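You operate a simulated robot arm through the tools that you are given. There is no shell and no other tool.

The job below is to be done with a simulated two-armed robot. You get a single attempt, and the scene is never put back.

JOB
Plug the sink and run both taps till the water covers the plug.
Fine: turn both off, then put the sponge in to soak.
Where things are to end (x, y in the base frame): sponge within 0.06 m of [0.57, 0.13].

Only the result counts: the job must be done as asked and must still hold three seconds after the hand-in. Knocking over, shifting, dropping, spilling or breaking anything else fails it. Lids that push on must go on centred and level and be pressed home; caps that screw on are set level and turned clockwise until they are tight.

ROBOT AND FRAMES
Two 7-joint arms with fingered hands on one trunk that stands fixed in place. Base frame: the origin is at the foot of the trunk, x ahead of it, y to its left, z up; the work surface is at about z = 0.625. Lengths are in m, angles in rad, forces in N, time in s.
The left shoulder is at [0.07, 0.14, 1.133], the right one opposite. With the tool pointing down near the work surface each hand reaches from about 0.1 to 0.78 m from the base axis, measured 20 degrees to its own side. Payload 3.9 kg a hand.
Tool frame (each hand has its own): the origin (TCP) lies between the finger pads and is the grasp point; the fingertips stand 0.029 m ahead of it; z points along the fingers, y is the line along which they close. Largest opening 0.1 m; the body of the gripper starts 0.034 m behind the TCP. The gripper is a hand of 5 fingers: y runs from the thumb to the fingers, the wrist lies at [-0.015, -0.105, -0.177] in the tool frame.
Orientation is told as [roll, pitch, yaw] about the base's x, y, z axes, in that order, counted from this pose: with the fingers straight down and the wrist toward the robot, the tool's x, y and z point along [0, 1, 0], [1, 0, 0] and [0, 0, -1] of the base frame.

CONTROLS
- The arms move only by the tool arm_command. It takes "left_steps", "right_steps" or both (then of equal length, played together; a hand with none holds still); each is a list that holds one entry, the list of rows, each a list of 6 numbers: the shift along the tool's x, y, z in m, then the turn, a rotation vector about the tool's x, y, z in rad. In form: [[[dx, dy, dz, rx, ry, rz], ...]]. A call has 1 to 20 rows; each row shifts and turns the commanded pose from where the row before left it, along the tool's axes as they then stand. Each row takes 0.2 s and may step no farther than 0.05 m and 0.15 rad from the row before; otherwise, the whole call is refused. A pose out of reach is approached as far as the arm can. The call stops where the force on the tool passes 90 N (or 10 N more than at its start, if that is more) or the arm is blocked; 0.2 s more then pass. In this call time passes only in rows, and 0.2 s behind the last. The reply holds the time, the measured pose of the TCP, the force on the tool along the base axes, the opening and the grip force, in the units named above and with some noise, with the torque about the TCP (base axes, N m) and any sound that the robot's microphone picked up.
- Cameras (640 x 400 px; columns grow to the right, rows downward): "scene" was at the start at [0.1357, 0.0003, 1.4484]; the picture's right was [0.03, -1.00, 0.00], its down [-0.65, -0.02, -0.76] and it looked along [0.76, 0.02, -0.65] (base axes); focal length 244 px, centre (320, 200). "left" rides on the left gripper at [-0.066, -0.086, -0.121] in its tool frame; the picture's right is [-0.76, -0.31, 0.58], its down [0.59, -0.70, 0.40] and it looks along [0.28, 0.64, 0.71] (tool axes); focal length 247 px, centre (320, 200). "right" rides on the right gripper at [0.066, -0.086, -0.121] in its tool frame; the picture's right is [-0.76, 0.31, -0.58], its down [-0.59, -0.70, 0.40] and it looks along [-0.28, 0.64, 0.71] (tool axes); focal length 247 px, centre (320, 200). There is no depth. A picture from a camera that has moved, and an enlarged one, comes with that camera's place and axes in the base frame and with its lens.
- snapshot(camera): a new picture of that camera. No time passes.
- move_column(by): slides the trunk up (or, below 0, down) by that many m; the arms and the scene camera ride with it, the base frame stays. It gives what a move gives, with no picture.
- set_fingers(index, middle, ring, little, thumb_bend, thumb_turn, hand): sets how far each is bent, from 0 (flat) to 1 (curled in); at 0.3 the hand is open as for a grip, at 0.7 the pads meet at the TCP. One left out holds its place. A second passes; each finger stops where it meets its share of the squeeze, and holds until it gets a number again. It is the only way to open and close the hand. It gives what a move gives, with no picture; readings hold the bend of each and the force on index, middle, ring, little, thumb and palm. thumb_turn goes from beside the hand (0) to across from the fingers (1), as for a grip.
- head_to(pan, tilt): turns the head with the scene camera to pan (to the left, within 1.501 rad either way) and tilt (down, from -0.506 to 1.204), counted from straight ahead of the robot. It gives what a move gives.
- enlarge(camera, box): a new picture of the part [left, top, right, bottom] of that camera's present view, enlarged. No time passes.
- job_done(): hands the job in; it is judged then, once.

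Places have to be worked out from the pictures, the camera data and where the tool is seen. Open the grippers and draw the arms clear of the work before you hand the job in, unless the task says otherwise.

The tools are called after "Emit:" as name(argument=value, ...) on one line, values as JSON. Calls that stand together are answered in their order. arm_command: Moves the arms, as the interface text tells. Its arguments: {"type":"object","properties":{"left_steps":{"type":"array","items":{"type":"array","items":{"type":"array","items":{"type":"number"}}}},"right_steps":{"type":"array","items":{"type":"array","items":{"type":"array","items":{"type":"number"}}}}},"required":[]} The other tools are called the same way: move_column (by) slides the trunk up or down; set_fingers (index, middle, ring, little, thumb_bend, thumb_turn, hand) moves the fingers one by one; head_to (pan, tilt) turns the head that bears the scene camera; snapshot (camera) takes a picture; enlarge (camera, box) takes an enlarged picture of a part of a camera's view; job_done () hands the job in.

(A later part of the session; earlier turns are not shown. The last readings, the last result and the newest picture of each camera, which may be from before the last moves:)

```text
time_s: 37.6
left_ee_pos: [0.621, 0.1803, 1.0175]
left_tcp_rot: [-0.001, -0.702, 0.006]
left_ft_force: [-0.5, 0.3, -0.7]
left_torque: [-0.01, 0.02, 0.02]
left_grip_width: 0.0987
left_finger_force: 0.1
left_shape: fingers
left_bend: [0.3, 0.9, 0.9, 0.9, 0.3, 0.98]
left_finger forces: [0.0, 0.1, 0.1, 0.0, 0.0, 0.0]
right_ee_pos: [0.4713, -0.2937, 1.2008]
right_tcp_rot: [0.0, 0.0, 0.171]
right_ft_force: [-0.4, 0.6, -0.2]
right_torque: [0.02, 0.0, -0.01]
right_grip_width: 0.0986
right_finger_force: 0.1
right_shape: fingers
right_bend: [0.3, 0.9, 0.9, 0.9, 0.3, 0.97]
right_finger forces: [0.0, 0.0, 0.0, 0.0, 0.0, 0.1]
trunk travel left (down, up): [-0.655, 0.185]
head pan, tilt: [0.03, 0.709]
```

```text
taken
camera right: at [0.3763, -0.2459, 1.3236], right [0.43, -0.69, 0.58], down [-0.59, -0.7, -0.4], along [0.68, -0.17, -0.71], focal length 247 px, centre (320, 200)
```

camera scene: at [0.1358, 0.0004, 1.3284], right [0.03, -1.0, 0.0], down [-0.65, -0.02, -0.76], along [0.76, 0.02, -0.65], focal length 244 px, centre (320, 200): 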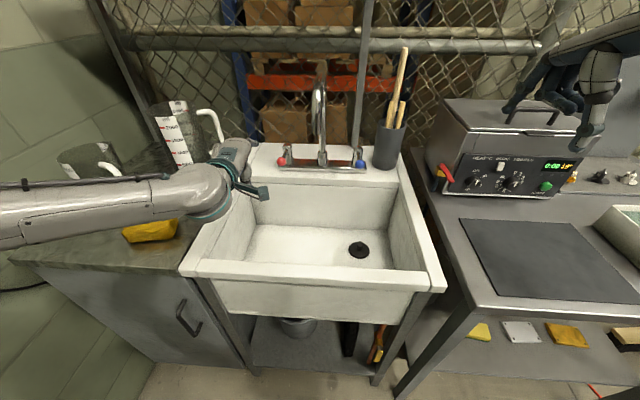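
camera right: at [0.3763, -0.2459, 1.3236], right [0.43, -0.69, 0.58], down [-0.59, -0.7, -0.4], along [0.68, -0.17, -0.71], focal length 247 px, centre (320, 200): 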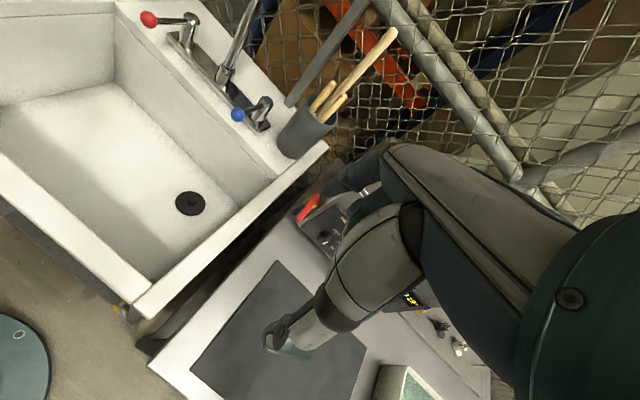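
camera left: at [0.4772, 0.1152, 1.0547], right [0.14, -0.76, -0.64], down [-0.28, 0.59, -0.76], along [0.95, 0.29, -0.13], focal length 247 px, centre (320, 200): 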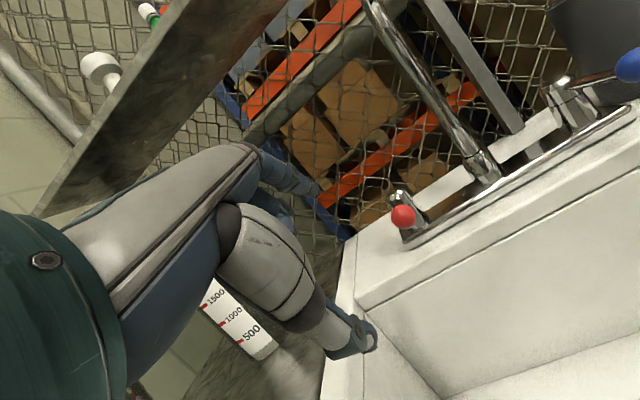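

The red ball checks out at [0.761, 0.136, 0.940]. I slide the hand along its finger direction so the index tip comes just outside (left of) the red lever.

Emit:
arm_command(left_steps=[[[-0.001, 0, 0.03, 0, 0, 0], [-0.001, 0, 0.03, 0, 0, 0], [-0.001, 0, 0.03, 0, 0, 0], [-0.001, 0, 0.03, 0, 0, 0], [-0.001, 0, 0.025, 0, 0, 0]]])

Emit:
snapshot(camera="left")

Emit:
enlarge(camera="scene", box=[230, 120, 350, 200])

Emit:
enlarge(camera="right", box=[60, 0, 300, 150])

```text
time_s: 38.8
left_ee_pos: [0.7129, 0.1763, 0.9075]
left_tcp_rot: [-0.001, -0.699, 0.004]
left_ft_force: [-0.4, 0.9, -0.2]
left_torque: [0.0, 0.02, 0.03]
left_grip_width: 0.0987
left_finger_force: 0.0
left_shape: fingers
left_bend: [0.3, 0.9, 0.9, 0.9, 0.3, 0.98]
left_finger forces: [0.1, 0.0, 0.1, 0.0, 0.1, 0.1]
right_ee_pos: [0.4723, -0.2942, 1.2016]
right_tcp_rot: [0.002, 0.0, 0.172]
right_ft_force: [-0.2, 0.5, 0.5]
right_torque: [0.0, 0.02, -0.05]
right_grip_width: 0.0985
right_finger_force: 0.0
right_shape: fingers
right_bend: [0.3, 0.9, 0.9, 0.9, 0.3, 0.97]
right_finger forces: [0.0, 0.0, 0.0, 0.1, 0.0, 0.0]
trunk travel left (down, up): [-0.655, 0.185]
head pan, tilt: [0.03, 0.709]
```

```text
taken
camera left: at [0.5711, 0.1101, 0.9436], right [0.14, -0.76, -0.64], down [-0.28, 0.59, -0.76], along [0.95, 0.29, -0.13], focal length 247 px, centre (320, 200)
```

left: 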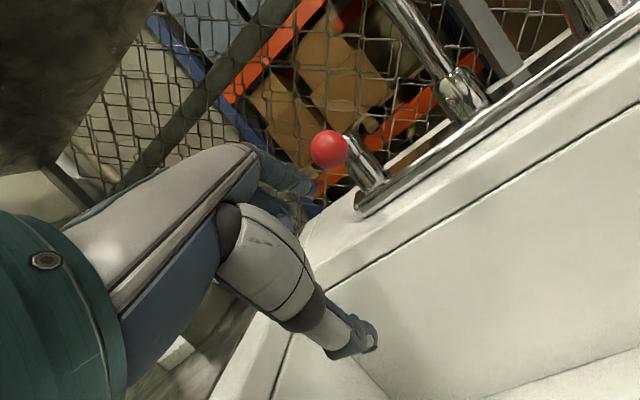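

```text
5.00 times, centred on (290, 160) of scene
camera zoom: at [0.1364, 0.0001, 1.3283], right [0.03, -1.0, 0.0], down [-0.65, -0.02, -0.76], along [0.76, 0.02, -0.65], focal length 1221 px, centre (470, 400)
```

zoom: 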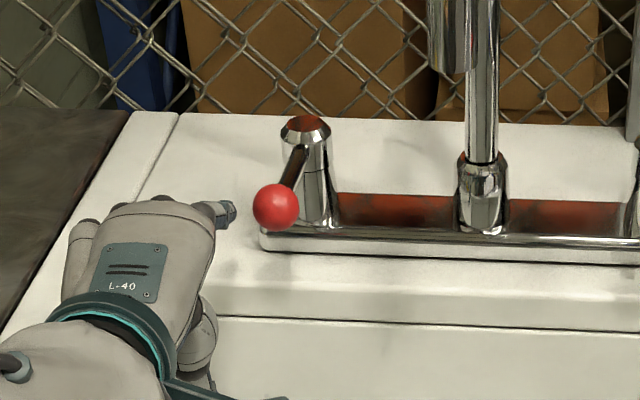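

```text
2.67 times, centred on (180, 75) of right
camera zoom: at [0.3769, -0.2462, 1.3233], right [0.43, -0.69, 0.58], down [-0.59, -0.7, -0.4], along [0.68, -0.17, -0.71], focal length 659 px, centre (693, 533)
```

zoom: 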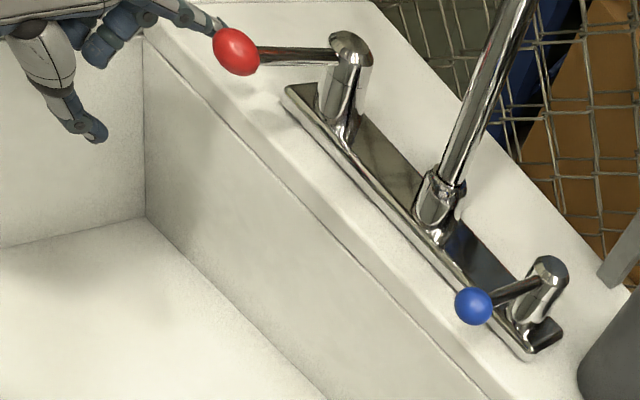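

The index tip is just left of the red ball. I'll push inward (toward −y) in small steps and watch force and motion.

Emit:
arm_command(left_steps=[[[-0.006, 0, 0, 0, 0, 0], [-0.006, 0, 0, 0, 0, 0], [-0.006, 0, 0, 0, 0, 0], [-0.005, 0, 0, 0, 0, 0]]])

Emit:
enlarge(camera="scene", box=[230, 120, 350, 200])

```text
time_s: 39.8
left_ee_pos: [0.7131, 0.1567, 0.9074]
left_tcp_rot: [-0.005, -0.7, 0.01]
left_ft_force: [-2.0, 11.1, -0.3]
left_torque: [-0.34, -0.07, 0.39]
left_grip_width: 0.0978
left_finger_force: 5.6
left_shape: fingers
left_bend: [0.3, 0.9, 0.9, 0.9, 0.3, 0.98]
left_finger forces: [10.7, 0.0, 0.0, 0.0, 0.0, 0.0]
right_ee_pos: [0.4713, -0.2925, 1.2029]
right_tcp_rot: [-0.002, -0.001, 0.173]
right_ft_force: [-0.4, -0.4, -0.7]
right_torque: [0.0, 0.0, 0.02]
right_grip_width: 0.0982
right_finger_force: 0.1
right_shape: fingers
right_bend: [0.3, 0.9, 0.9, 0.9, 0.3, 0.97]
right_finger forces: [0.1, 0.0, 0.1, 0.0, 0.0, 0.0]
trunk travel left (down, up): [-0.655, 0.185]
head pan, tilt: [0.03, 0.709]
```

```text
5.00 times, centred on (290, 160) of scene
camera zoom: at [0.1354, 0.0026, 1.3284], right [0.03, -1.0, 0.0], down [-0.65, -0.02, -0.76], along [0.76, 0.02, -0.65], focal length 1221 px, centre (470, 400)
```

zoom: 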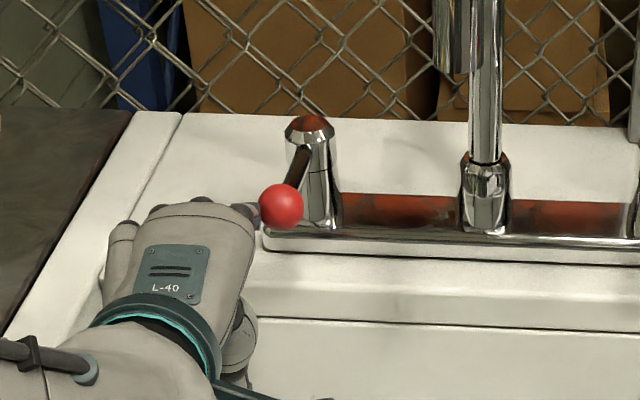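

11 N inward and the lever doesn't budge. I'll back off, go round to the inner side, and try outward.

Emit:
arm_command(left_steps=[[[0.012, 0, 0, 0, 0, 0], [0, 0, -0.04, 0, 0, 0], [0, 0, -0.035, 0, 0, 0], [-0.035, 0, 0, 0, 0, 0], [-0.035, 0, 0, 0, 0, 0], [0, 0, 0.035, 0, 0, 0], [0, 0, 0.04, 0, 0, 0]]])

Emit:
snapshot(camera="left")

Emit:
enlarge(camera="scene", box=[230, 120, 350, 200])

Emit:
enlarge(camera="right", box=[60, 0, 300, 150])

```text
time_s: 41.4
left_ee_pos: [0.7152, 0.0944, 0.9068]
left_tcp_rot: [0.0, -0.701, 0.004]
left_ft_force: [0.7, -0.1, -0.1]
left_torque: [0.0, 0.03, 0.02]
left_grip_width: 0.0987
left_finger_force: 0.1
left_shape: fingers
left_bend: [0.3, 0.9, 0.9, 0.9, 0.3, 0.98]
left_finger forces: [0.1, 0.1, 0.0, 0.0, 0.1, 0.1]
right_ee_pos: [0.4727, -0.2945, 1.2011]
right_tcp_rot: [-0.001, 0.0, 0.175]
right_ft_force: [0.0, 0.2, 0.6]
right_torque: [-0.01, -0.03, 0.01]
right_grip_width: 0.099
right_finger_force: 0.0
right_shape: fingers
right_bend: [0.3, 0.9, 0.9, 0.9, 0.3, 0.97]
right_finger forces: [0.0, 0.0, 0.1, 0.0, 0.1, 0.1]
trunk travel left (down, up): [-0.655, 0.185]
head pan, tilt: [0.03, 0.709]
```

```text
taken
camera left: at [0.5722, 0.028, 0.9438], right [0.14, -0.76, -0.64], down [-0.28, 0.59, -0.76], along [0.95, 0.29, -0.13], focal length 247 px, centre (320, 200)
```

left: 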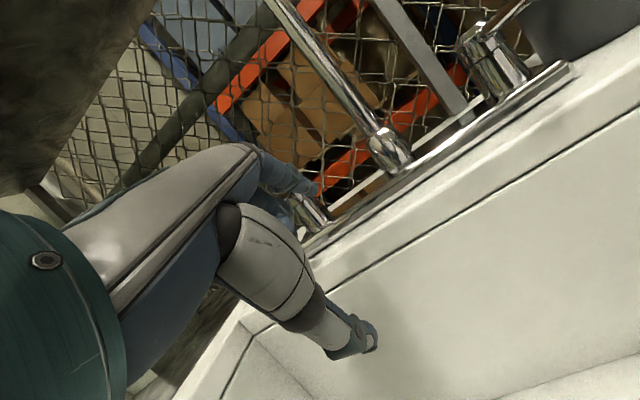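

```text
5.00 times, centred on (290, 160) of scene
camera zoom: at [0.1369, -0.0005, 1.3283], right [0.03, -1.0, 0.0], down [-0.65, -0.02, -0.76], along [0.76, 0.02, -0.65], focal length 1221 px, centre (470, 400)
```

zoom: 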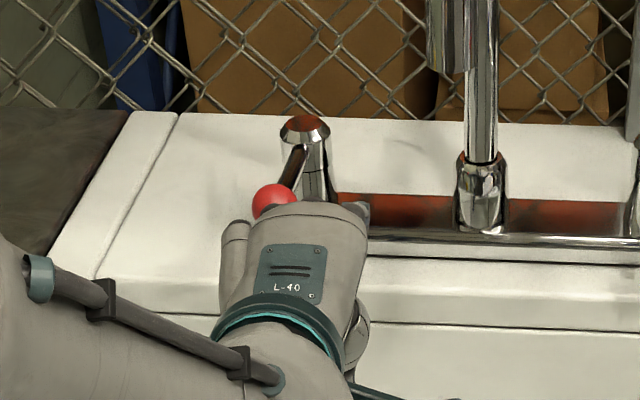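

```text
2.67 times, centred on (180, 75) of right
camera zoom: at [0.3774, -0.2467, 1.323], right [0.43, -0.69, 0.58], down [-0.59, -0.7, -0.4], along [0.68, -0.17, -0.71], focal length 659 px, centre (693, 533)
```

zoom: 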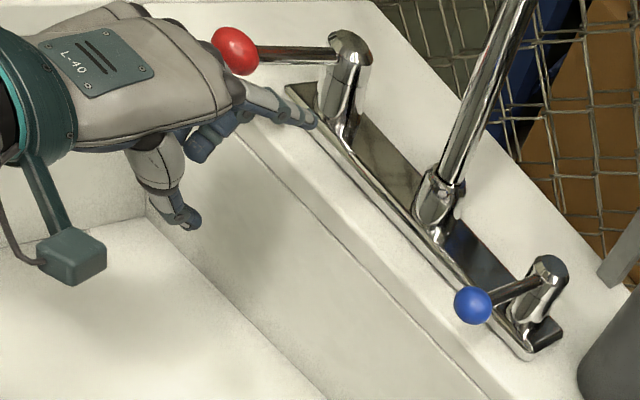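

No contact on this side; index is ~3 cm inside the rod. Now push outward (+y) in small steps.

Emit:
arm_command(left_steps=[[[0.01, 0, 0, 0, 0, 0], [0.01, 0, 0, 0, 0, 0], [0.006, 0, 0, 0, 0, 0], [0.006, 0, 0, 0, 0, 0], [0.005, 0, 0, 0, 0, 0]]])

Emit:
enlarge(camera="scene", box=[230, 120, 350, 200])

Emit:
enlarge(camera="right", box=[60, 0, 300, 150])

```text
time_s: 42.6
left_ee_pos: [0.7137, 0.1319, 0.9071]
left_tcp_rot: [0.0, -0.7, 0.003]
left_ft_force: [-0.6, -1.6, 0.5]
left_torque: [0.06, -0.01, -0.05]
left_grip_width: 0.0987
left_finger_force: 0.2
left_shape: fingers
left_bend: [0.3, 0.9, 0.9, 0.9, 0.3, 0.98]
left_finger forces: [1.1, 0.1, 0.1, 0.0, 0.0, 0.0]
right_ee_pos: [0.4714, -0.294, 1.2017]
right_tcp_rot: [0.001, 0.0, 0.172]
right_ft_force: [0.1, -0.2, -0.4]
right_torque: [-0.02, 0.04, -0.02]
right_grip_width: 0.0984
right_finger_force: 0.1
right_shape: fingers
right_bend: [0.3, 0.9, 0.9, 0.9, 0.3, 0.97]
right_finger forces: [0.0, 0.0, 0.0, 0.0, 0.0, 0.0]
trunk travel left (down, up): [-0.655, 0.185]
head pan, tilt: [0.03, 0.709]
```

```text
5.00 times, centred on (290, 160) of scene
camera zoom: at [0.1356, 0.0001, 1.3284], right [0.03, -1.0, 0.0], down [-0.65, -0.02, -0.76], along [0.76, 0.02, -0.65], focal length 1221 px, centre (470, 400)
```

zoom: 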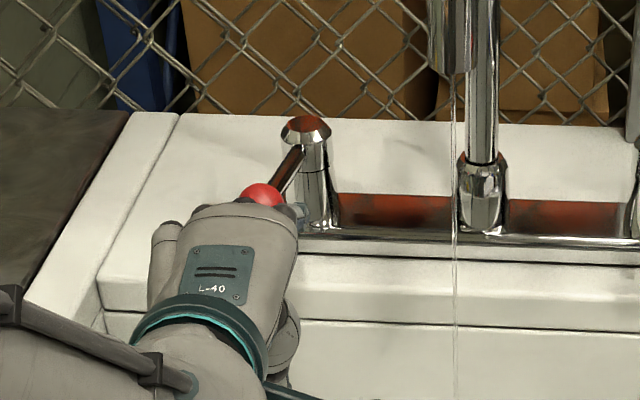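

```text
2.67 times, centred on (180, 75) of right
camera zoom: at [0.376, -0.2461, 1.3236], right [0.43, -0.69, 0.58], down [-0.59, -0.7, -0.4], along [0.68, -0.17, -0.71], focal length 659 px, centre (693, 533)
```

zoom: 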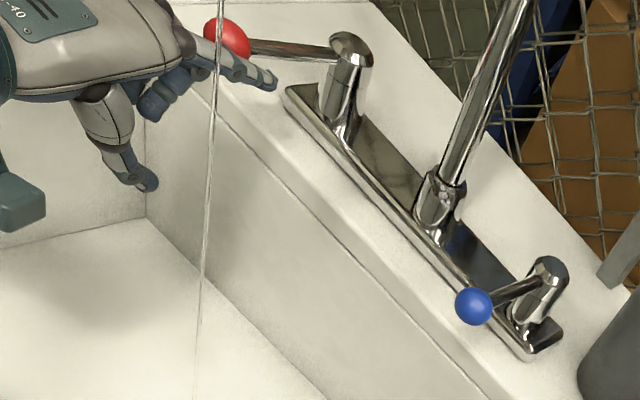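

Water runs: outward opens, with only ~1.6 N. I'll open the red lever further, to around 40°.

Emit:
arm_command(left_steps=[[[0.01, 0, 0, 0, 0, 0], [0.01, 0, 0, 0, 0, 0], [0.01, 0, 0, 0, 0, 0], [0.01, 0, 0, 0, 0, 0], [0.008, 0, 0, 0, 0, 0]]])

Emit:
enlarge(camera="scene", box=[230, 120, 350, 200])

Emit:
snapshot(camera="right")

Emit:
snapshot(camera="scene")

```text
time_s: 43.8
left_ee_pos: [0.7139, 0.1801, 0.9065]
left_tcp_rot: [0.0, -0.7, 0.003]
left_ft_force: [0.1, -1.1, -1.2]
left_torque: [0.06, 0.03, -0.08]
left_grip_width: 0.0976
left_finger_force: 1.1
left_shape: fingers
left_bend: [0.31, 0.9, 0.9, 0.9, 0.3, 0.98]
left_finger forces: [1.6, 0.0, 0.1, 0.0, 0.0, 0.0]
right_ee_pos: [0.4711, -0.2952, 1.2033]
right_tcp_rot: [-0.001, 0.0, 0.172]
right_ft_force: [0.3, 0.5, -0.3]
right_torque: [0.0, 0.01, 0.01]
right_grip_width: 0.0983
right_finger_force: 0.1
right_shape: fingers
right_bend: [0.3, 0.9, 0.9, 0.9, 0.3, 0.97]
right_finger forces: [0.0, 0.0, 0.1, 0.0, 0.1, 0.1]
trunk travel left (down, up): [-0.655, 0.185]
head pan, tilt: [0.03, 0.709]
```

```text
5.00 times, centred on (290, 160) of scene
camera zoom: at [0.136, 0.0001, 1.3283], right [0.03, -1.0, 0.0], down [-0.65, -0.02, -0.76], along [0.76, 0.02, -0.65], focal length 1221 px, centre (470, 400)
```

zoom: 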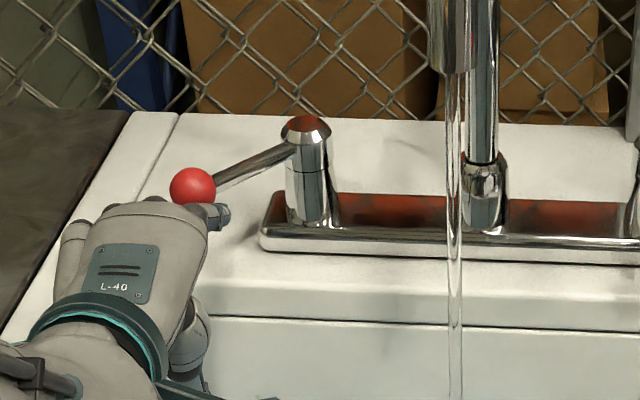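

```text
taken
camera right: at [0.3764, -0.2462, 1.3235], right [0.43, -0.69, 0.58], down [-0.59, -0.7, -0.4], along [0.68, -0.17, -0.71], focal length 247 px, centre (320, 200)
```

right: 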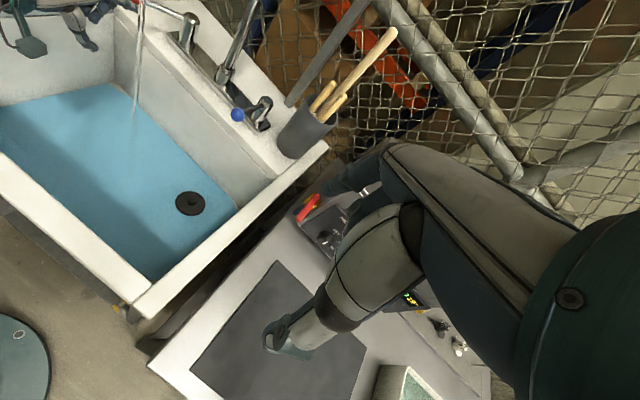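

```text
taken
camera scene: at [0.136, 0.0001, 1.3283], right [0.03, -1.0, 0.0], down [-0.65, -0.02, -0.76], along [0.76, 0.02, -0.65], focal length 244 px, centre (320, 200)
```

scene: 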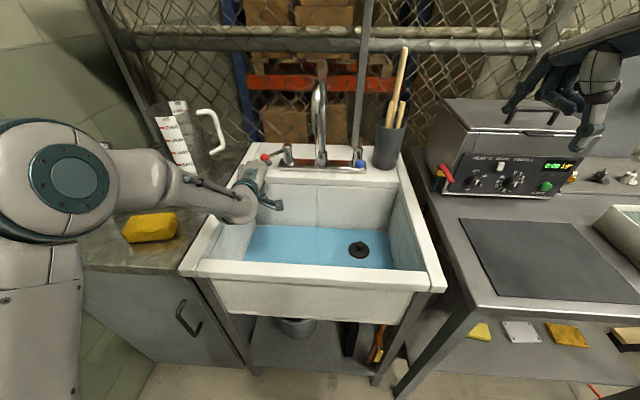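

The basin is already collecting water; the red lever is at ~45°. Quickly bring the right hand, pitched forward, to a hover in front of the inner side of the blue lever.

Emit:
arm_command(right_steps=[[[0, 0, 0, 0, 0, 0.086], [0, 0, 0, 0, 0, 0.086], [0, 0, 0, -0.14, 0, 0], [0, 0, 0, -0.14, 0, 0], [0, 0, 0, -0.14, 0, 0], [0, 0, 0, -0.14, 0, 0], [0, 0, 0, -0.14, 0, 0], [0.0278, -0.0009, 0.0286, 0, 0, 0], [0.0278, -0.0009, 0.0286, 0, 0, 0], [0.0278, -0.0009, 0.0286, 0, 0, 0], [0.0278, -0.0009, 0.0286, 0, 0, 0], [0.0278, -0.0009, 0.0286, 0, 0, 0], [0.0278, -0.0009, 0.0286, 0, 0, 0], [0.0278, -0.0009, 0.0286, 0, 0, 0], [0.0278, -0.0009, 0.0286, 0, 0, 0]]])

Emit:
snapshot(camera="scene")

Emit:
snapshot(camera="right")

Emit:
enlarge(camera="scene", box=[230, 190, 430, 300])

```text
time_s: 47.0
left_ee_pos: [0.7125, 0.1808, 0.9058]
left_tcp_rot: [-0.002, -0.7, 0.003]
left_ft_force: [0.1, 0.9, -0.5]
left_torque: [-0.02, -0.02, -0.04]
left_grip_width: 0.0985
left_finger_force: 0.0
left_shape: fingers
left_bend: [0.3, 0.9, 0.9, 0.9, 0.3, 0.98]
left_finger forces: [0.1, 0.0, 0.0, 0.0, 0.0, 0.0]
right_ee_pos: [0.6127, -0.0677, 1.236]
right_tcp_rot: [-0.027, -0.685, 0.01]
right_ft_force: [0.0, 0.6, -0.9]
right_torque: [0.0, -0.01, 0.01]
right_grip_width: 0.0985
right_finger_force: 0.0
right_shape: fingers
right_bend: [0.3, 0.9, 0.9, 0.9, 0.3, 0.98]
right_finger forces: [0.0, 0.0, 0.0, 0.0, 0.0, 0.0]
right hand out of reach, approached as far as the arm can: row 6, 7, 8, 9, 10, 11, 12, 13, 14, 15
trunk travel left (down, up): [-0.655, 0.185]
head pan, tilt: [0.03, 0.709]
```

```text
taken
camera scene: at [0.1364, 0.0013, 1.3283], right [0.03, -1.0, 0.0], down [-0.65, -0.02, -0.76], along [0.76, 0.02, -0.65], focal length 244 px, centre (320, 200)
```

scene: 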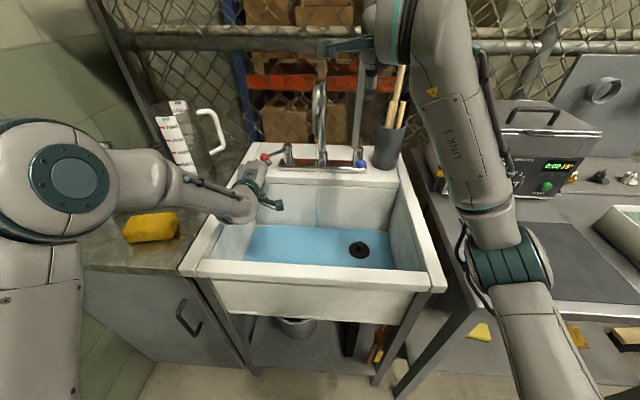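

```text
taken
camera right: at [0.4709, -0.0016, 1.2741], right [-0.13, -0.74, 0.66], down [-0.3, -0.6, -0.74], along [0.95, -0.29, -0.14], focal length 247 px, centre (320, 200)
```

right: 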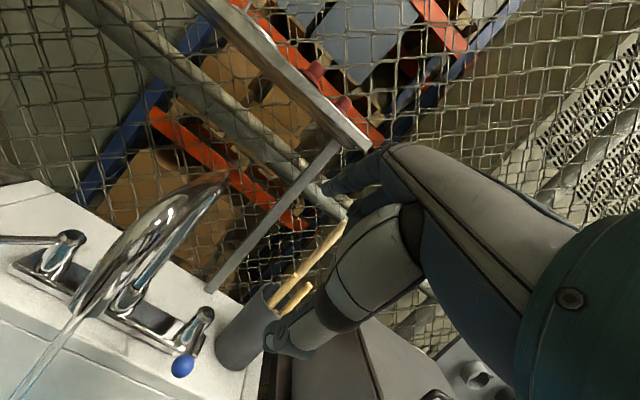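

```text
3.20 times, centred on (330, 245) of scene
camera zoom: at [0.1364, 0.0013, 1.3283], right [0.03, -1.0, 0.0], down [-0.65, -0.02, -0.76], along [0.76, 0.02, -0.65], focal length 782 px, centre (288, 56)
```

zoom: 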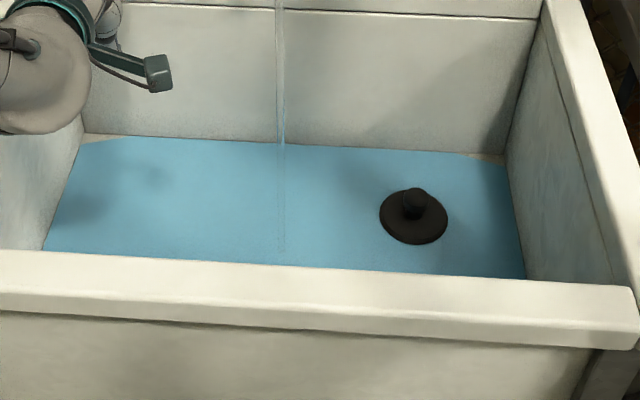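

The right hand stayed ~21 cm too high (reach-limited along the way). Straight down from here is free, so I lower it to hover height.

Emit:
arm_command(right_steps=[[[0, -0.0232, 0.0275, 0, 0, 0], [0, -0.0232, 0.0275, 0, 0, 0], [0, -0.0232, 0.0275, 0, 0, 0], [0, -0.0232, 0.0275, 0, 0, 0], [0, -0.0232, 0.0275, 0, 0, 0], [0, -0.0232, 0.0275, 0, 0, 0]]])

Emit:
snapshot(camera="scene")

Emit:
snapshot(camera="right")

```text
time_s: 48.4
left_ee_pos: [0.7117, 0.1805, 0.9059]
left_tcp_rot: [0.0, -0.7, 0.003]
left_ft_force: [0.1, 0.9, 0.2]
left_torque: [-0.01, 0.02, 0.03]
left_grip_width: 0.0984
left_finger_force: 0.0
left_shape: fingers
left_bend: [0.3, 0.9, 0.9, 0.9, 0.3, 0.98]
left_finger forces: [0.0, 0.0, 0.1, 0.0, 0.0, 0.0]
right_ee_pos: [0.5592, -0.0274, 1.0412]
right_tcp_rot: [-0.004, -0.701, 0.002]
right_ft_force: [0.3, -0.8, -0.3]
right_torque: [0.01, 0.01, 0.01]
right_grip_width: 0.0986
right_finger_force: 0.1
right_shape: fingers
right_bend: [0.3, 0.9, 0.9, 0.9, 0.3, 0.98]
right_finger forces: [0.0, 0.0, 0.0, 0.1, 0.0, 0.0]
right hand out of reach, approached as far as the arm can: row 1, 2, 3, 4, 5, 6
trunk travel left (down, up): [-0.655, 0.185]
head pan, tilt: [0.03, 0.709]
```

```text
taken
camera scene: at [0.1357, 0.0004, 1.3285], right [0.03, -1.0, 0.0], down [-0.65, -0.02, -0.76], along [0.76, 0.02, -0.65], focal length 244 px, centre (320, 200)
```

scene: 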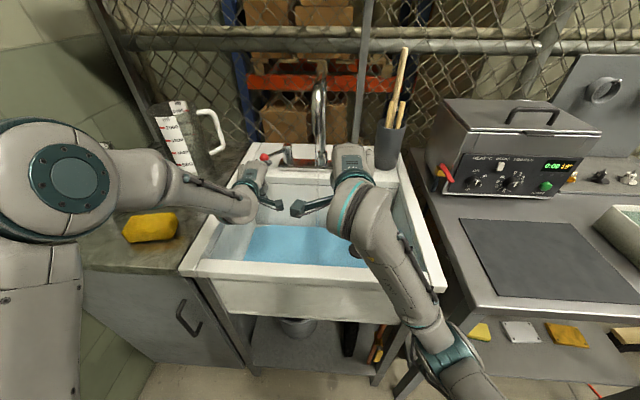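

```text
taken
camera right: at [0.4158, 0.0373, 1.0778], right [-0.14, -0.75, 0.64], down [-0.28, -0.59, -0.76], along [0.95, -0.29, -0.13], focal length 247 px, centre (320, 200)
```

right: 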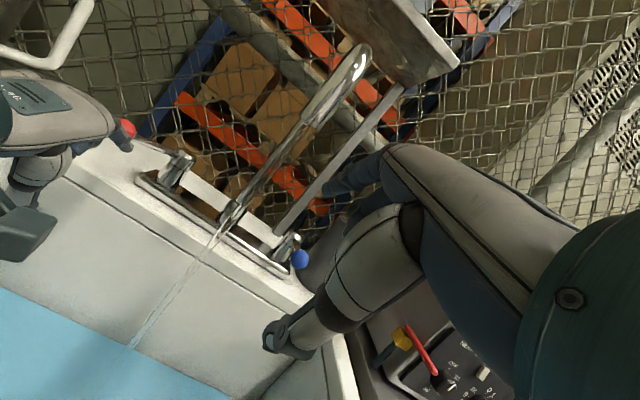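

Orientation is now right but it drifted toward the spout. I'll move away to the right first, then forward/down to the inner side of the blue lever.

Emit:
arm_command(right_steps=[[[-0.023, 0, 0, 0, 0, 0], [-0.023, 0, 0, 0, 0, 0], [0, 0.0056, 0.035, 0, 0, 0], [0, 0.0056, 0.035, 0, 0, 0], [0, 0.0056, 0.035, 0, 0, 0], [0, 0.0056, 0.035, 0, 0, 0]]])

Emit:
snapshot(camera="right")

Emit:
enlarge(camera="scene", box=[220, 120, 420, 280])

```text
time_s: 49.8
left_ee_pos: [0.7122, 0.18, 0.9066]
left_tcp_rot: [0.0, -0.699, 0.004]
left_ft_force: [0.0, -0.5, 0.3]
left_torque: [0.03, 0.04, -0.01]
left_grip_width: 0.0985
left_finger_force: 0.0
left_shape: fingers
left_bend: [0.3, 0.9, 0.9, 0.9, 0.3, 0.98]
left_finger forces: [0.1, 0.0, 0.1, 0.0, 0.1, 0.0]
right_ee_pos: [0.5621, 0.0056, 0.9921]
right_tcp_rot: [-0.006, -0.697, 0.005]
right_ft_force: [0.4, -0.5, -0.4]
right_torque: [0.03, -0.03, 0.03]
right_grip_width: 0.0986
right_finger_force: 0.1
right_shape: fingers
right_bend: [0.3, 0.9, 0.9, 0.9, 0.3, 0.98]
right_finger forces: [0.1, 0.0, 0.1, 0.0, 0.0, 0.0]
right hand out of reach, approached as far as the arm can: row 1, 2, 3, 4, 5, 6
trunk travel left (down, up): [-0.655, 0.185]
head pan, tilt: [0.03, 0.709]
```

```text
taken
camera right: at [0.419, 0.0704, 1.0297], right [-0.14, -0.75, 0.64], down [-0.28, -0.59, -0.75], along [0.95, -0.28, -0.13], focal length 247 px, centre (320, 200)
```

right: 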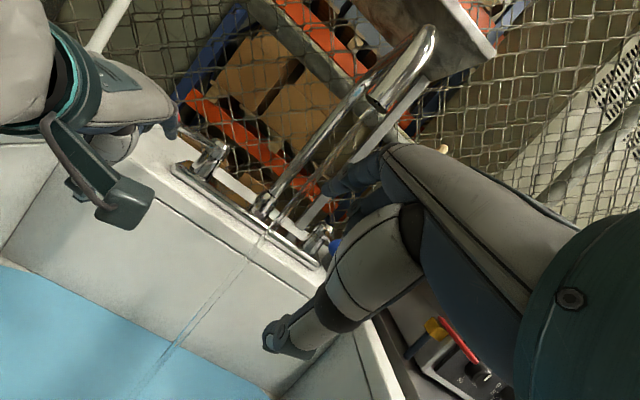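

```text
2.50 times, centred on (320, 200) of scene
camera zoom: at [0.1356, 0.0005, 1.3284], right [0.03, -1.0, 0.0], down [-0.65, -0.02, -0.76], along [0.76, 0.02, -0.65], focal length 611 px, centre (320, 200)
```

zoom: 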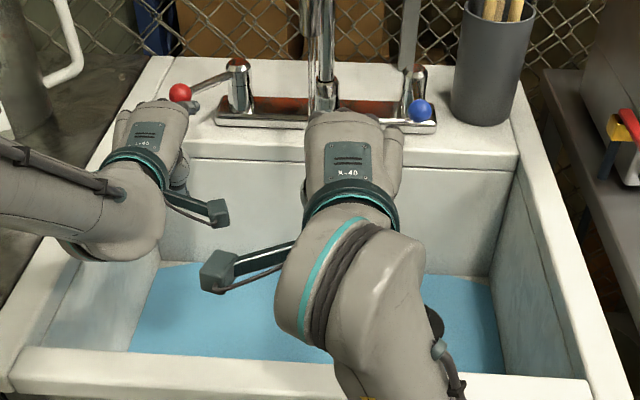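

The right arm is in a bad joint configuration: it drifts left instead of right. I'll retreat it away from the spout and un-pitch it to recover.

Emit:
arm_command(right_steps=[[[0, 0, -0.03, 0, 0, 0], [0, 0, -0.03, 0, 0, 0], [0, 0, -0.03, 0.1, 0, 0], [-0.01, -0.01, -0.02, 0.14, 0, 0], [-0.02, -0.01, -0.02, 0.14, 0, 0], [-0.02, -0.01, 0, 0.14, 0, 0], [-0.03, 0, 0, 0.14, 0, 0]]])

Emit:
snapshot(camera="scene")

```text
time_s: 51.4
left_ee_pos: [0.7123, 0.1799, 0.9077]
left_tcp_rot: [0.001, -0.7, 0.002]
left_ft_force: [0.0, 0.9, 0.1]
left_torque: [0.04, 0.0, 0.02]
left_grip_width: 0.0987
left_finger_force: 0.2
left_shape: fingers
left_bend: [0.3, 0.9, 0.9, 0.9, 0.3, 0.98]
left_finger forces: [0.1, 0.1, 0.0, 0.0, 0.0, 0.0]
right_ee_pos: [0.4652, -0.0701, 1.0736]
right_tcp_rot: [0.002, -0.039, -0.004]
right_ft_force: [-0.4, 1.2, -0.3]
right_torque: [0.03, -0.01, 0.02]
right_grip_width: 0.0989
right_finger_force: 0.0
right_shape: fingers
right_bend: [0.3, 0.9, 0.9, 0.9, 0.3, 0.98]
right_finger forces: [0.0, 0.0, 0.0, 0.0, 0.0, 0.0]
right hand out of reach, approached as far as the arm can: row 4, 5
trunk travel left (down, up): [-0.655, 0.185]
head pan, tilt: [0.03, 0.709]
```

```text
taken
camera scene: at [0.1362, -0.0009, 1.3283], right [0.03, -1.0, 0.0], down [-0.65, -0.02, -0.76], along [0.76, 0.02, -0.65], focal length 244 px, centre (320, 200)
```

scene: 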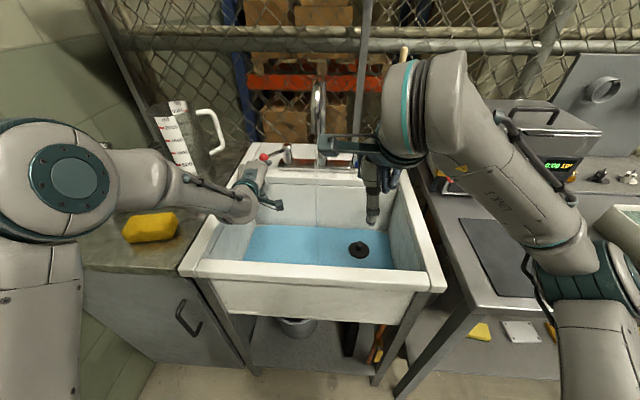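

Recovered to neutral at [0.465, -0.070, 1.074]. Now mirror what worked on the left: go neutral to [0.62, -0.115, 1.02], then pitch.

Emit:
arm_command(right_steps=[[[-0.009, 0.031, 0.011, 0, 0, 0], [-0.009, 0.031, 0.011, 0, 0, 0], [-0.009, 0.031, 0.011, 0, 0, 0], [-0.009, 0.031, 0.011, 0, 0, 0], [-0.009, 0.031, 0.011, 0, 0, 0], [0, 0, 0, -0.14, 0, 0], [0, 0, 0, -0.14, 0, 0], [0, 0, 0, -0.14, 0, 0]]])

Emit:
snapshot(camera="scene")

Emit:
snapshot(camera="right")

```text
time_s: 53.2
left_ee_pos: [0.713, 0.1811, 0.9067]
left_tcp_rot: [-0.001, -0.7, 0.004]
left_ft_force: [0.1, 0.3, -0.6]
left_torque: [-0.03, 0.01, 0.01]
left_grip_width: 0.0982
left_finger_force: 0.1
left_shape: fingers
left_bend: [0.3, 0.9, 0.9, 0.9, 0.3, 0.98]
left_finger forces: [0.0, 0.0, 0.0, 0.1, 0.1, 0.0]
right_ee_pos: [0.605, -0.0814, 1.0549]
right_tcp_rot: [-0.032, -0.447, 0.004]
right_ft_force: [0.2, 0.1, 0.5]
right_torque: [-0.01, 0.0, -0.04]
right_grip_width: 0.0988
right_finger_force: 0.0
right_shape: fingers
right_bend: [0.3, 0.9, 0.9, 0.9, 0.3, 0.98]
right_finger forces: [0.1, 0.0, 0.0, 0.1, 0.0, 0.0]
right hand out of reach, approached as far as the arm can: row 7, 8
trunk travel left (down, up): [-0.655, 0.185]
head pan, tilt: [0.03, 0.709]
```

```text
taken
camera scene: at [0.1351, 0.0011, 1.3285], right [0.03, -1.0, 0.0], down [-0.65, -0.02, -0.76], along [0.76, 0.02, -0.65], focal length 244 px, centre (320, 200)
```

scene: 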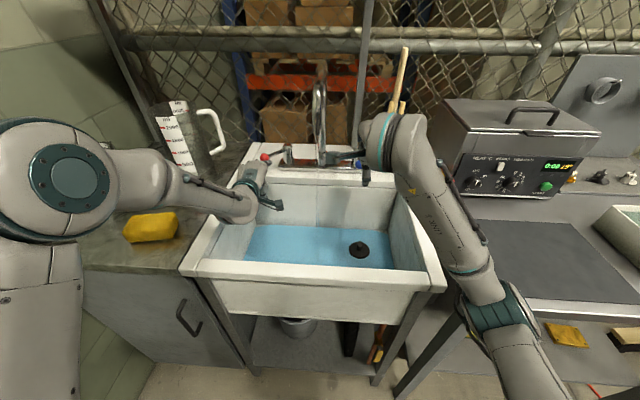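

```text
taken
camera right: at [0.4765, -0.013, 1.1256], right [0.02, -0.74, 0.68], down [-0.47, -0.6, -0.65], along [0.88, -0.3, -0.36], focal length 247 px, centre (320, 200)
```

right: 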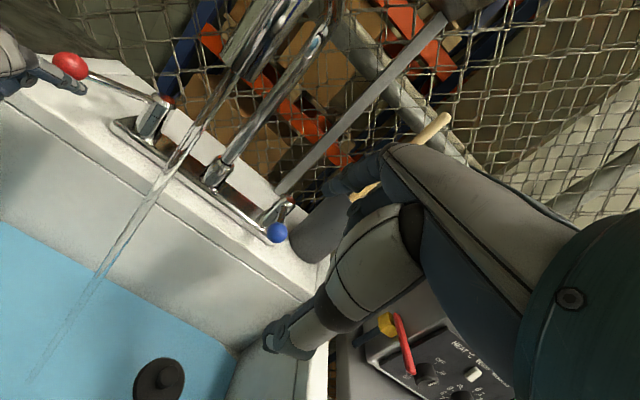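

Pitch tops out near −0.45 here, which is enough. I'll use pitch −0.4 and bring the index tip to the inner side of the blue lever.

Emit:
arm_command(right_steps=[[[0.005, 0, 0, 0.05, 0, 0], [0.004, 0.0088, 0.032, 0, 0, 0], [0.004, 0.0088, 0.032, 0, 0, 0], [0.004, 0.0088, 0.032, 0, 0, 0], [0.004, 0.0088, 0.032, 0, 0, 0]]])

Emit:
snapshot(camera="right")

Emit:
enlarge(camera="scene", box=[250, 120, 430, 260])

```text
time_s: 54.4
left_ee_pos: [0.713, 0.1804, 0.9077]
left_tcp_rot: [0.0, -0.699, 0.003]
left_ft_force: [0.4, -0.1, 0.0]
left_torque: [-0.02, 0.0, -0.04]
left_grip_width: 0.0985
left_finger_force: 0.0
left_shape: fingers
left_bend: [0.3, 0.9, 0.9, 0.9, 0.3, 0.98]
left_finger forces: [0.1, 0.1, 0.0, 0.0, 0.0, 0.0]
right_ee_pos: [0.6195, -0.0203, 0.9966]
right_tcp_rot: [-0.02, -0.401, 0.007]
right_ft_force: [0.2, 0.4, 0.2]
right_torque: [-0.02, -0.05, 0.02]
right_grip_width: 0.0985
right_finger_force: 0.0
right_shape: fingers
right_bend: [0.3, 0.9, 0.9, 0.9, 0.3, 0.98]
right_finger forces: [0.0, 0.0, 0.0, 0.1, 0.0, 0.0]
right hand out of reach, approached as far as the arm can: row 2, 3, 4, 5
trunk travel left (down, up): [-0.655, 0.185]
head pan, tilt: [0.03, 0.709]
```

```text
taken
camera right: at [0.4947, 0.0455, 1.0729], right [0.06, -0.75, 0.66], down [-0.49, -0.6, -0.63], along [0.87, -0.29, -0.4], focal length 247 px, centre (320, 200)
```

right: 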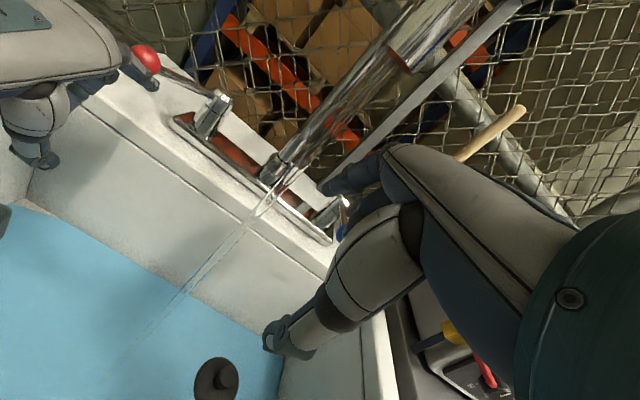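

```text
2.86 times, centred on (340, 190) of scene
camera zoom: at [0.1359, 0.0005, 1.3284], right [0.03, -1.0, 0.0], down [-0.65, -0.02, -0.76], along [0.76, 0.02, -0.65], focal length 698 px, centre (263, 229)
```

zoom: 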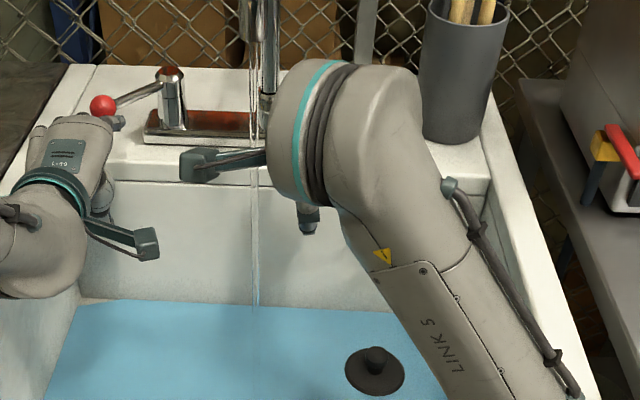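

The right arm's elbow hangs low, so its wrist hits a limit here. I'll retract both hands and raise the trunk so the right forearm comes in from higher; first check the water level.

Emit:
arm_command(left_steps=[[[0, 0, -0.03, 0, 0, 0], [0, 0, -0.035, 0, 0, 0], [0, 0, -0.035, 0, 0, 0], [0, 0, 0, 0, 0, 0], [0, 0, 0, 0, 0, 0], [0, 0, 0, 0, 0, 0]]], right_steps=[[[-0.017, -0.03, -0.013, 0, 0, 0], [-0.017, -0.03, -0.013, 0, 0, 0], [-0.017, -0.03, -0.013, 0, 0, 0], [-0.02, 0, 0, 0.13, 0, 0], [-0.02, 0, 0, 0.13, 0, 0], [-0.02, 0, 0, 0.13, 0, 0]]])

Emit:
snapshot(camera="scene")

Emit:
enlarge(camera="scene", box=[230, 190, 430, 300])

```text
time_s: 55.8
left_ee_pos: [0.6497, 0.1795, 0.9842]
left_tcp_rot: [0.0, -0.7, 0.004]
left_ft_force: [-0.2, 0.1, -0.9]
left_torque: [0.02, 0.02, 0.0]
left_grip_width: 0.0983
left_finger_force: 0.0
left_shape: fingers
left_bend: [0.3, 0.9, 0.9, 0.9, 0.3, 0.98]
left_finger forces: [0.0, 0.0, 0.0, 0.0, 0.0, 0.0]
right_ee_pos: [0.5205, -0.1326, 0.9961]
right_tcp_rot: [0.0, -0.018, 0.002]
right_ft_force: [-0.4, -0.2, -0.3]
right_torque: [0.03, 0.01, 0.0]
right_grip_width: 0.0986
right_finger_force: 0.0
right_shape: fingers
right_bend: [0.3, 0.9, 0.9, 0.9, 0.3, 0.98]
right_finger forces: [0.0, 0.1, 0.1, 0.1, 0.0, 0.0]
trunk travel left (down, up): [-0.655, 0.185]
head pan, tilt: [0.03, 0.709]
```

```text
taken
camera scene: at [0.1362, -0.0002, 1.3283], right [0.03, -1.0, 0.0], down [-0.65, -0.02, -0.76], along [0.76, 0.02, -0.65], focal length 244 px, centre (320, 200)
```

scene: 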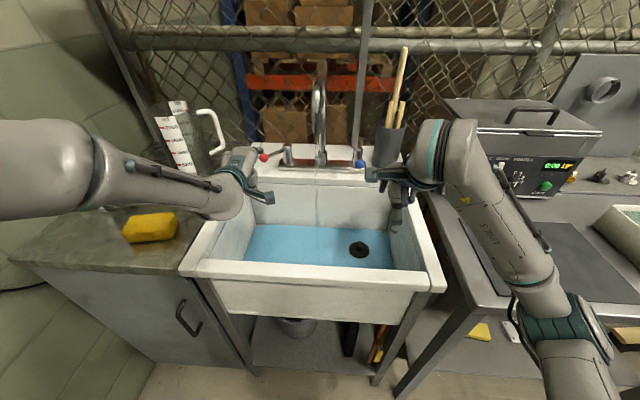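

```text
3.20 times, centred on (330, 245) of scene
camera zoom: at [0.1362, -0.0002, 1.3283], right [0.03, -1.0, 0.0], down [-0.65, -0.02, -0.76], along [0.76, 0.02, -0.65], focal length 782 px, centre (288, 56)
```

zoom: 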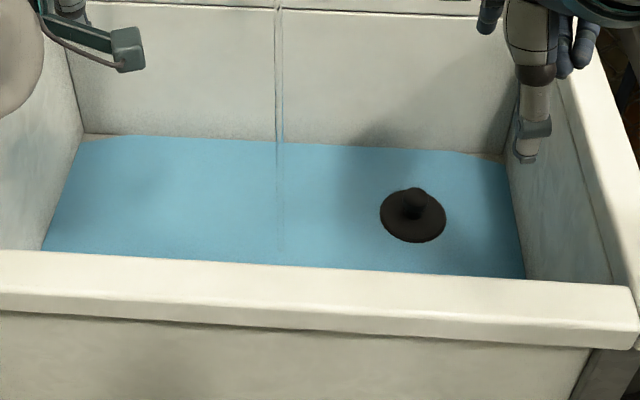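

Water rises slowly (plug still exposed), so there's time. Raise the trunk 10 cm to improve the right arm's approach.

Emit:
move_column(by=0.1)

Emit:
arm_command(right_steps=[[[0, 0.02, 0, -0.1, 0, 0], [0, 0.02, 0, -0.1, 0, 0], [0, 0.02, 0, -0.1, 0, 0]]])

Emit:
snapshot(camera="scene")

```text
time_s: 57.1
left_ee_pos: [0.6507, 0.181, 1.0828]
left_tcp_rot: [-0.001, -0.7, 0.006]
left_ft_force: [-0.8, 0.2, 0.0]
left_torque: [-0.04, -0.02, 0.02]
left_grip_width: 0.0984
left_finger_force: 0.1
left_shape: fingers
left_bend: [0.3, 0.9, 0.9, 0.9, 0.3, 0.98]
left_finger forces: [0.1, 0.0, 0.1, 0.0, 0.0, 0.0]
right_ee_pos: [0.5203, -0.1322, 1.0956]
right_tcp_rot: [0.0, -0.02, 0.0]
right_ft_force: [-0.2, -0.5, 0.7]
right_torque: [0.01, -0.02, 0.02]
right_grip_width: 0.0987
right_finger_force: 0.0
right_shape: fingers
right_bend: [0.3, 0.9, 0.9, 0.9, 0.3, 0.98]
right_finger forces: [0.0, 0.0, 0.1, 0.1, 0.1, 0.0]
trunk travel left (down, up): [-0.755, 0.085]
head pan, tilt: [0.03, 0.709]
```

```text
time_s: 57.9
left_ee_pos: [0.6497, 0.181, 1.083]
left_tcp_rot: [-0.001, -0.699, 0.006]
left_ft_force: [-0.6, -1.3, -0.3]
left_torque: [0.01, 0.01, -0.01]
left_grip_width: 0.0982
left_finger_force: 0.0
left_shape: fingers
left_bend: [0.3, 0.9, 0.9, 0.9, 0.3, 0.98]
left_finger forces: [0.1, 0.0, 0.1, 0.1, 0.1, 0.1]
right_ee_pos: [0.5777, -0.1062, 1.1215]
right_tcp_rot: [-0.017, -0.313, 0.0]
right_ft_force: [0.0, -0.3, 0.1]
right_torque: [-0.03, -0.02, -0.01]
right_grip_width: 0.0988
right_finger_force: 0.1
right_shape: fingers
right_bend: [0.3, 0.9, 0.9, 0.9, 0.3, 0.98]
right_finger forces: [0.1, 0.0, 0.1, 0.2, 0.1, 0.0]
right hand out of reach, approached as far as the arm can: row 2, 3
trunk travel left (down, up): [-0.755, 0.085]
head pan, tilt: [0.03, 0.709]
```

```text
taken
camera scene: at [0.1359, 0.0016, 1.4284], right [0.03, -1.0, 0.0], down [-0.65, -0.02, -0.76], along [0.76, 0.02, -0.65], focal length 244 px, centre (320, 200)
```

scene: 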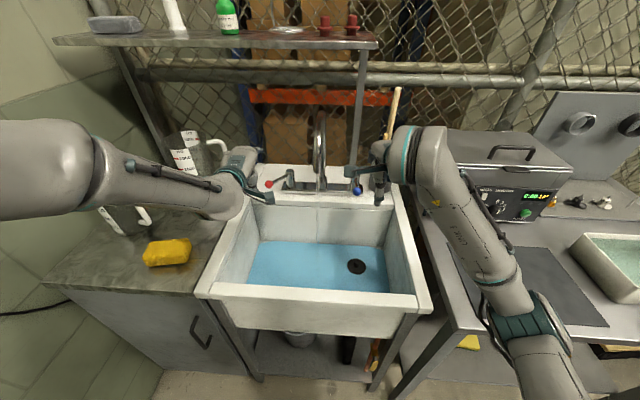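

Pitch is limited up here; I'll go with a nearly downward right hand (pitch ≈ −0.15), moving left of the blue ball first and then down beside it.

Emit:
arm_command(right_steps=[[[0.02, 0, 0, 0.12, 0, 0], [0.02, 0.01, 0, 0.04, 0, 0], [0.005, 0.03, 0.02, 0, 0, 0], [0, 0.03, 0.03, 0, 0, 0], [0, 0.03, 0.03, 0, 0, 0]]])

Emit:
snapshot(camera="right")

Emit:
snapshot(camera="scene")

```text
time_s: 59.1
left_ee_pos: [0.6494, 0.1806, 1.0833]
left_tcp_rot: [0.0, -0.7, 0.004]
left_ft_force: [-0.2, 0.1, -0.7]
left_torque: [0.01, 0.02, 0.01]
left_grip_width: 0.0986
left_finger_force: 0.1
left_shape: fingers
left_bend: [0.3, 0.9, 0.9, 0.9, 0.3, 0.98]
left_finger forces: [0.0, 0.0, 0.0, 0.0, 0.0, 0.0]
right_ee_pos: [0.6856, -0.0625, 1.0633]
right_tcp_rot: [-0.008, -0.151, 0.005]
right_ft_force: [0.0, 0.3, 0.1]
right_torque: [0.0, 0.02, 0.02]
right_grip_width: 0.0988
right_finger_force: 0.0
right_shape: fingers
right_bend: [0.3, 0.9, 0.9, 0.9, 0.3, 0.98]
right_finger forces: [0.1, 0.0, 0.0, 0.0, 0.1, 0.0]
right hand out of reach, approached as far as the arm can: row 5
trunk travel left (down, up): [-0.755, 0.085]
head pan, tilt: [0.03, 0.709]
```

```text
taken
camera right: at [0.583, 0.0022, 1.1699], right [0.22, -0.75, 0.62], down [-0.63, -0.6, -0.5], along [0.74, -0.29, -0.6], focal length 247 px, centre (320, 200)
```

right: 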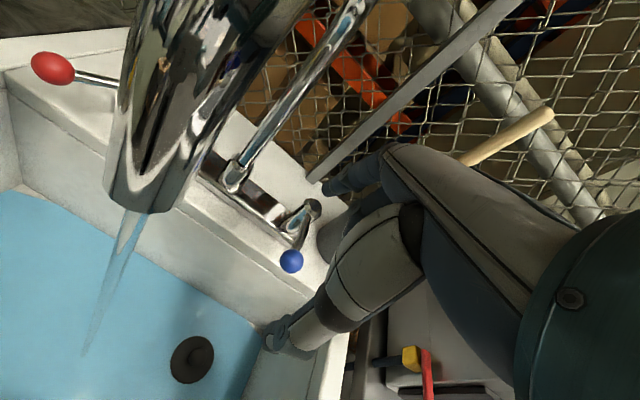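

```text
taken
camera scene: at [0.1364, 0.0003, 1.4283], right [0.03, -1.0, 0.0], down [-0.65, -0.02, -0.76], along [0.76, 0.02, -0.65], focal length 244 px, centre (320, 200)
```

scene: 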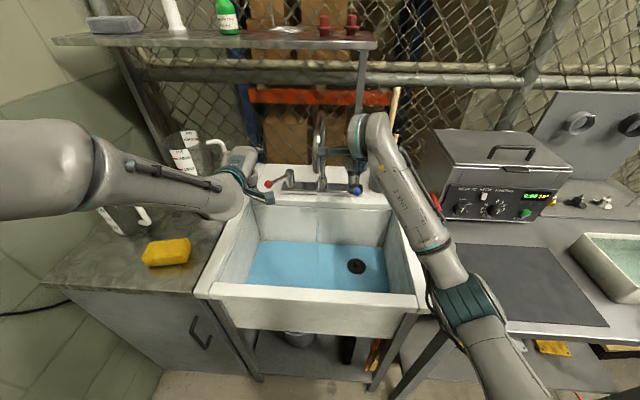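

Now beside the ball, but the wrist camera is near the spout; I'll go straight down first (below the spout's end) rather than forward.

Emit:
arm_command(right_steps=[[[0, -0.0045, 0.03, 0, 0, 0], [0, -0.0045, 0.03, 0, 0, 0], [0, -0.0045, 0.03, 0, 0, 0], [0, -0.0035, 0.023, 0, 0, 0]]])

Emit:
snapshot(camera="right")

Emit:
enlarge(camera="scene", box=[260, 120, 420, 220])

```text
time_s: 60.1
left_ee_pos: [0.649, 0.1796, 1.0833]
left_tcp_rot: [0.0, -0.701, 0.004]
left_ft_force: [0.0, -0.1, 0.4]
left_torque: [0.03, 0.02, -0.03]
left_grip_width: 0.0986
left_finger_force: 0.1
left_shape: fingers
left_bend: [0.3, 0.9, 0.9, 0.9, 0.3, 0.98]
left_finger forces: [0.1, 0.0, 0.1, 0.0, 0.0, 0.0]
right_ee_pos: [0.643, -0.0552, 1.0131]
right_tcp_rot: [-0.025, -0.15, 0.01]
right_ft_force: [-1.0, -0.4, -0.1]
right_torque: [-0.02, 0.03, 0.02]
right_grip_width: 0.0988
right_finger_force: 0.0
right_shape: fingers
right_bend: [0.3, 0.9, 0.9, 0.9, 0.3, 0.98]
right_finger forces: [0.1, 0.0, 0.1, 0.1, 0.1, 0.1]
right hand out of reach, approached as far as the arm can: row 1, 2, 3, 4
trunk travel left (down, up): [-0.755, 0.085]
head pan, tilt: [0.03, 0.709]
```

```text
taken
camera right: at [0.5394, 0.0113, 1.119], right [0.22, -0.74, 0.63], down [-0.63, -0.6, -0.48], along [0.74, -0.29, -0.6], focal length 247 px, centre (320, 200)
```

right: 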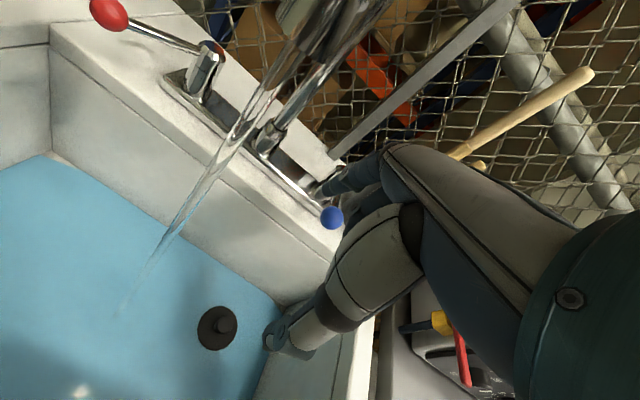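

```text
4.00 times, centred on (340, 170) of scene
camera zoom: at [0.1356, 0.0003, 1.4284], right [0.03, -1.0, 0.0], down [-0.65, -0.02, -0.76], along [0.76, 0.02, -0.65], focal length 977 px, centre (240, 320)
```

zoom: 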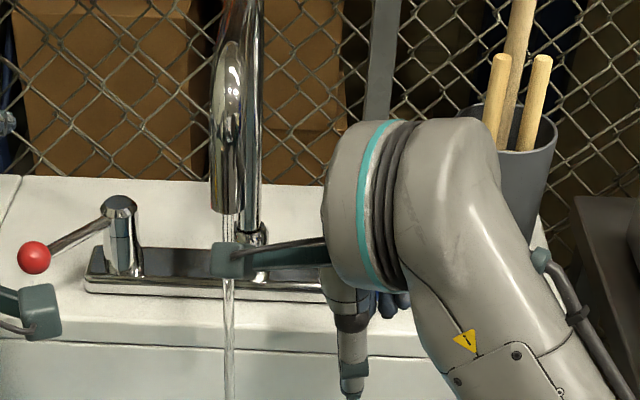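

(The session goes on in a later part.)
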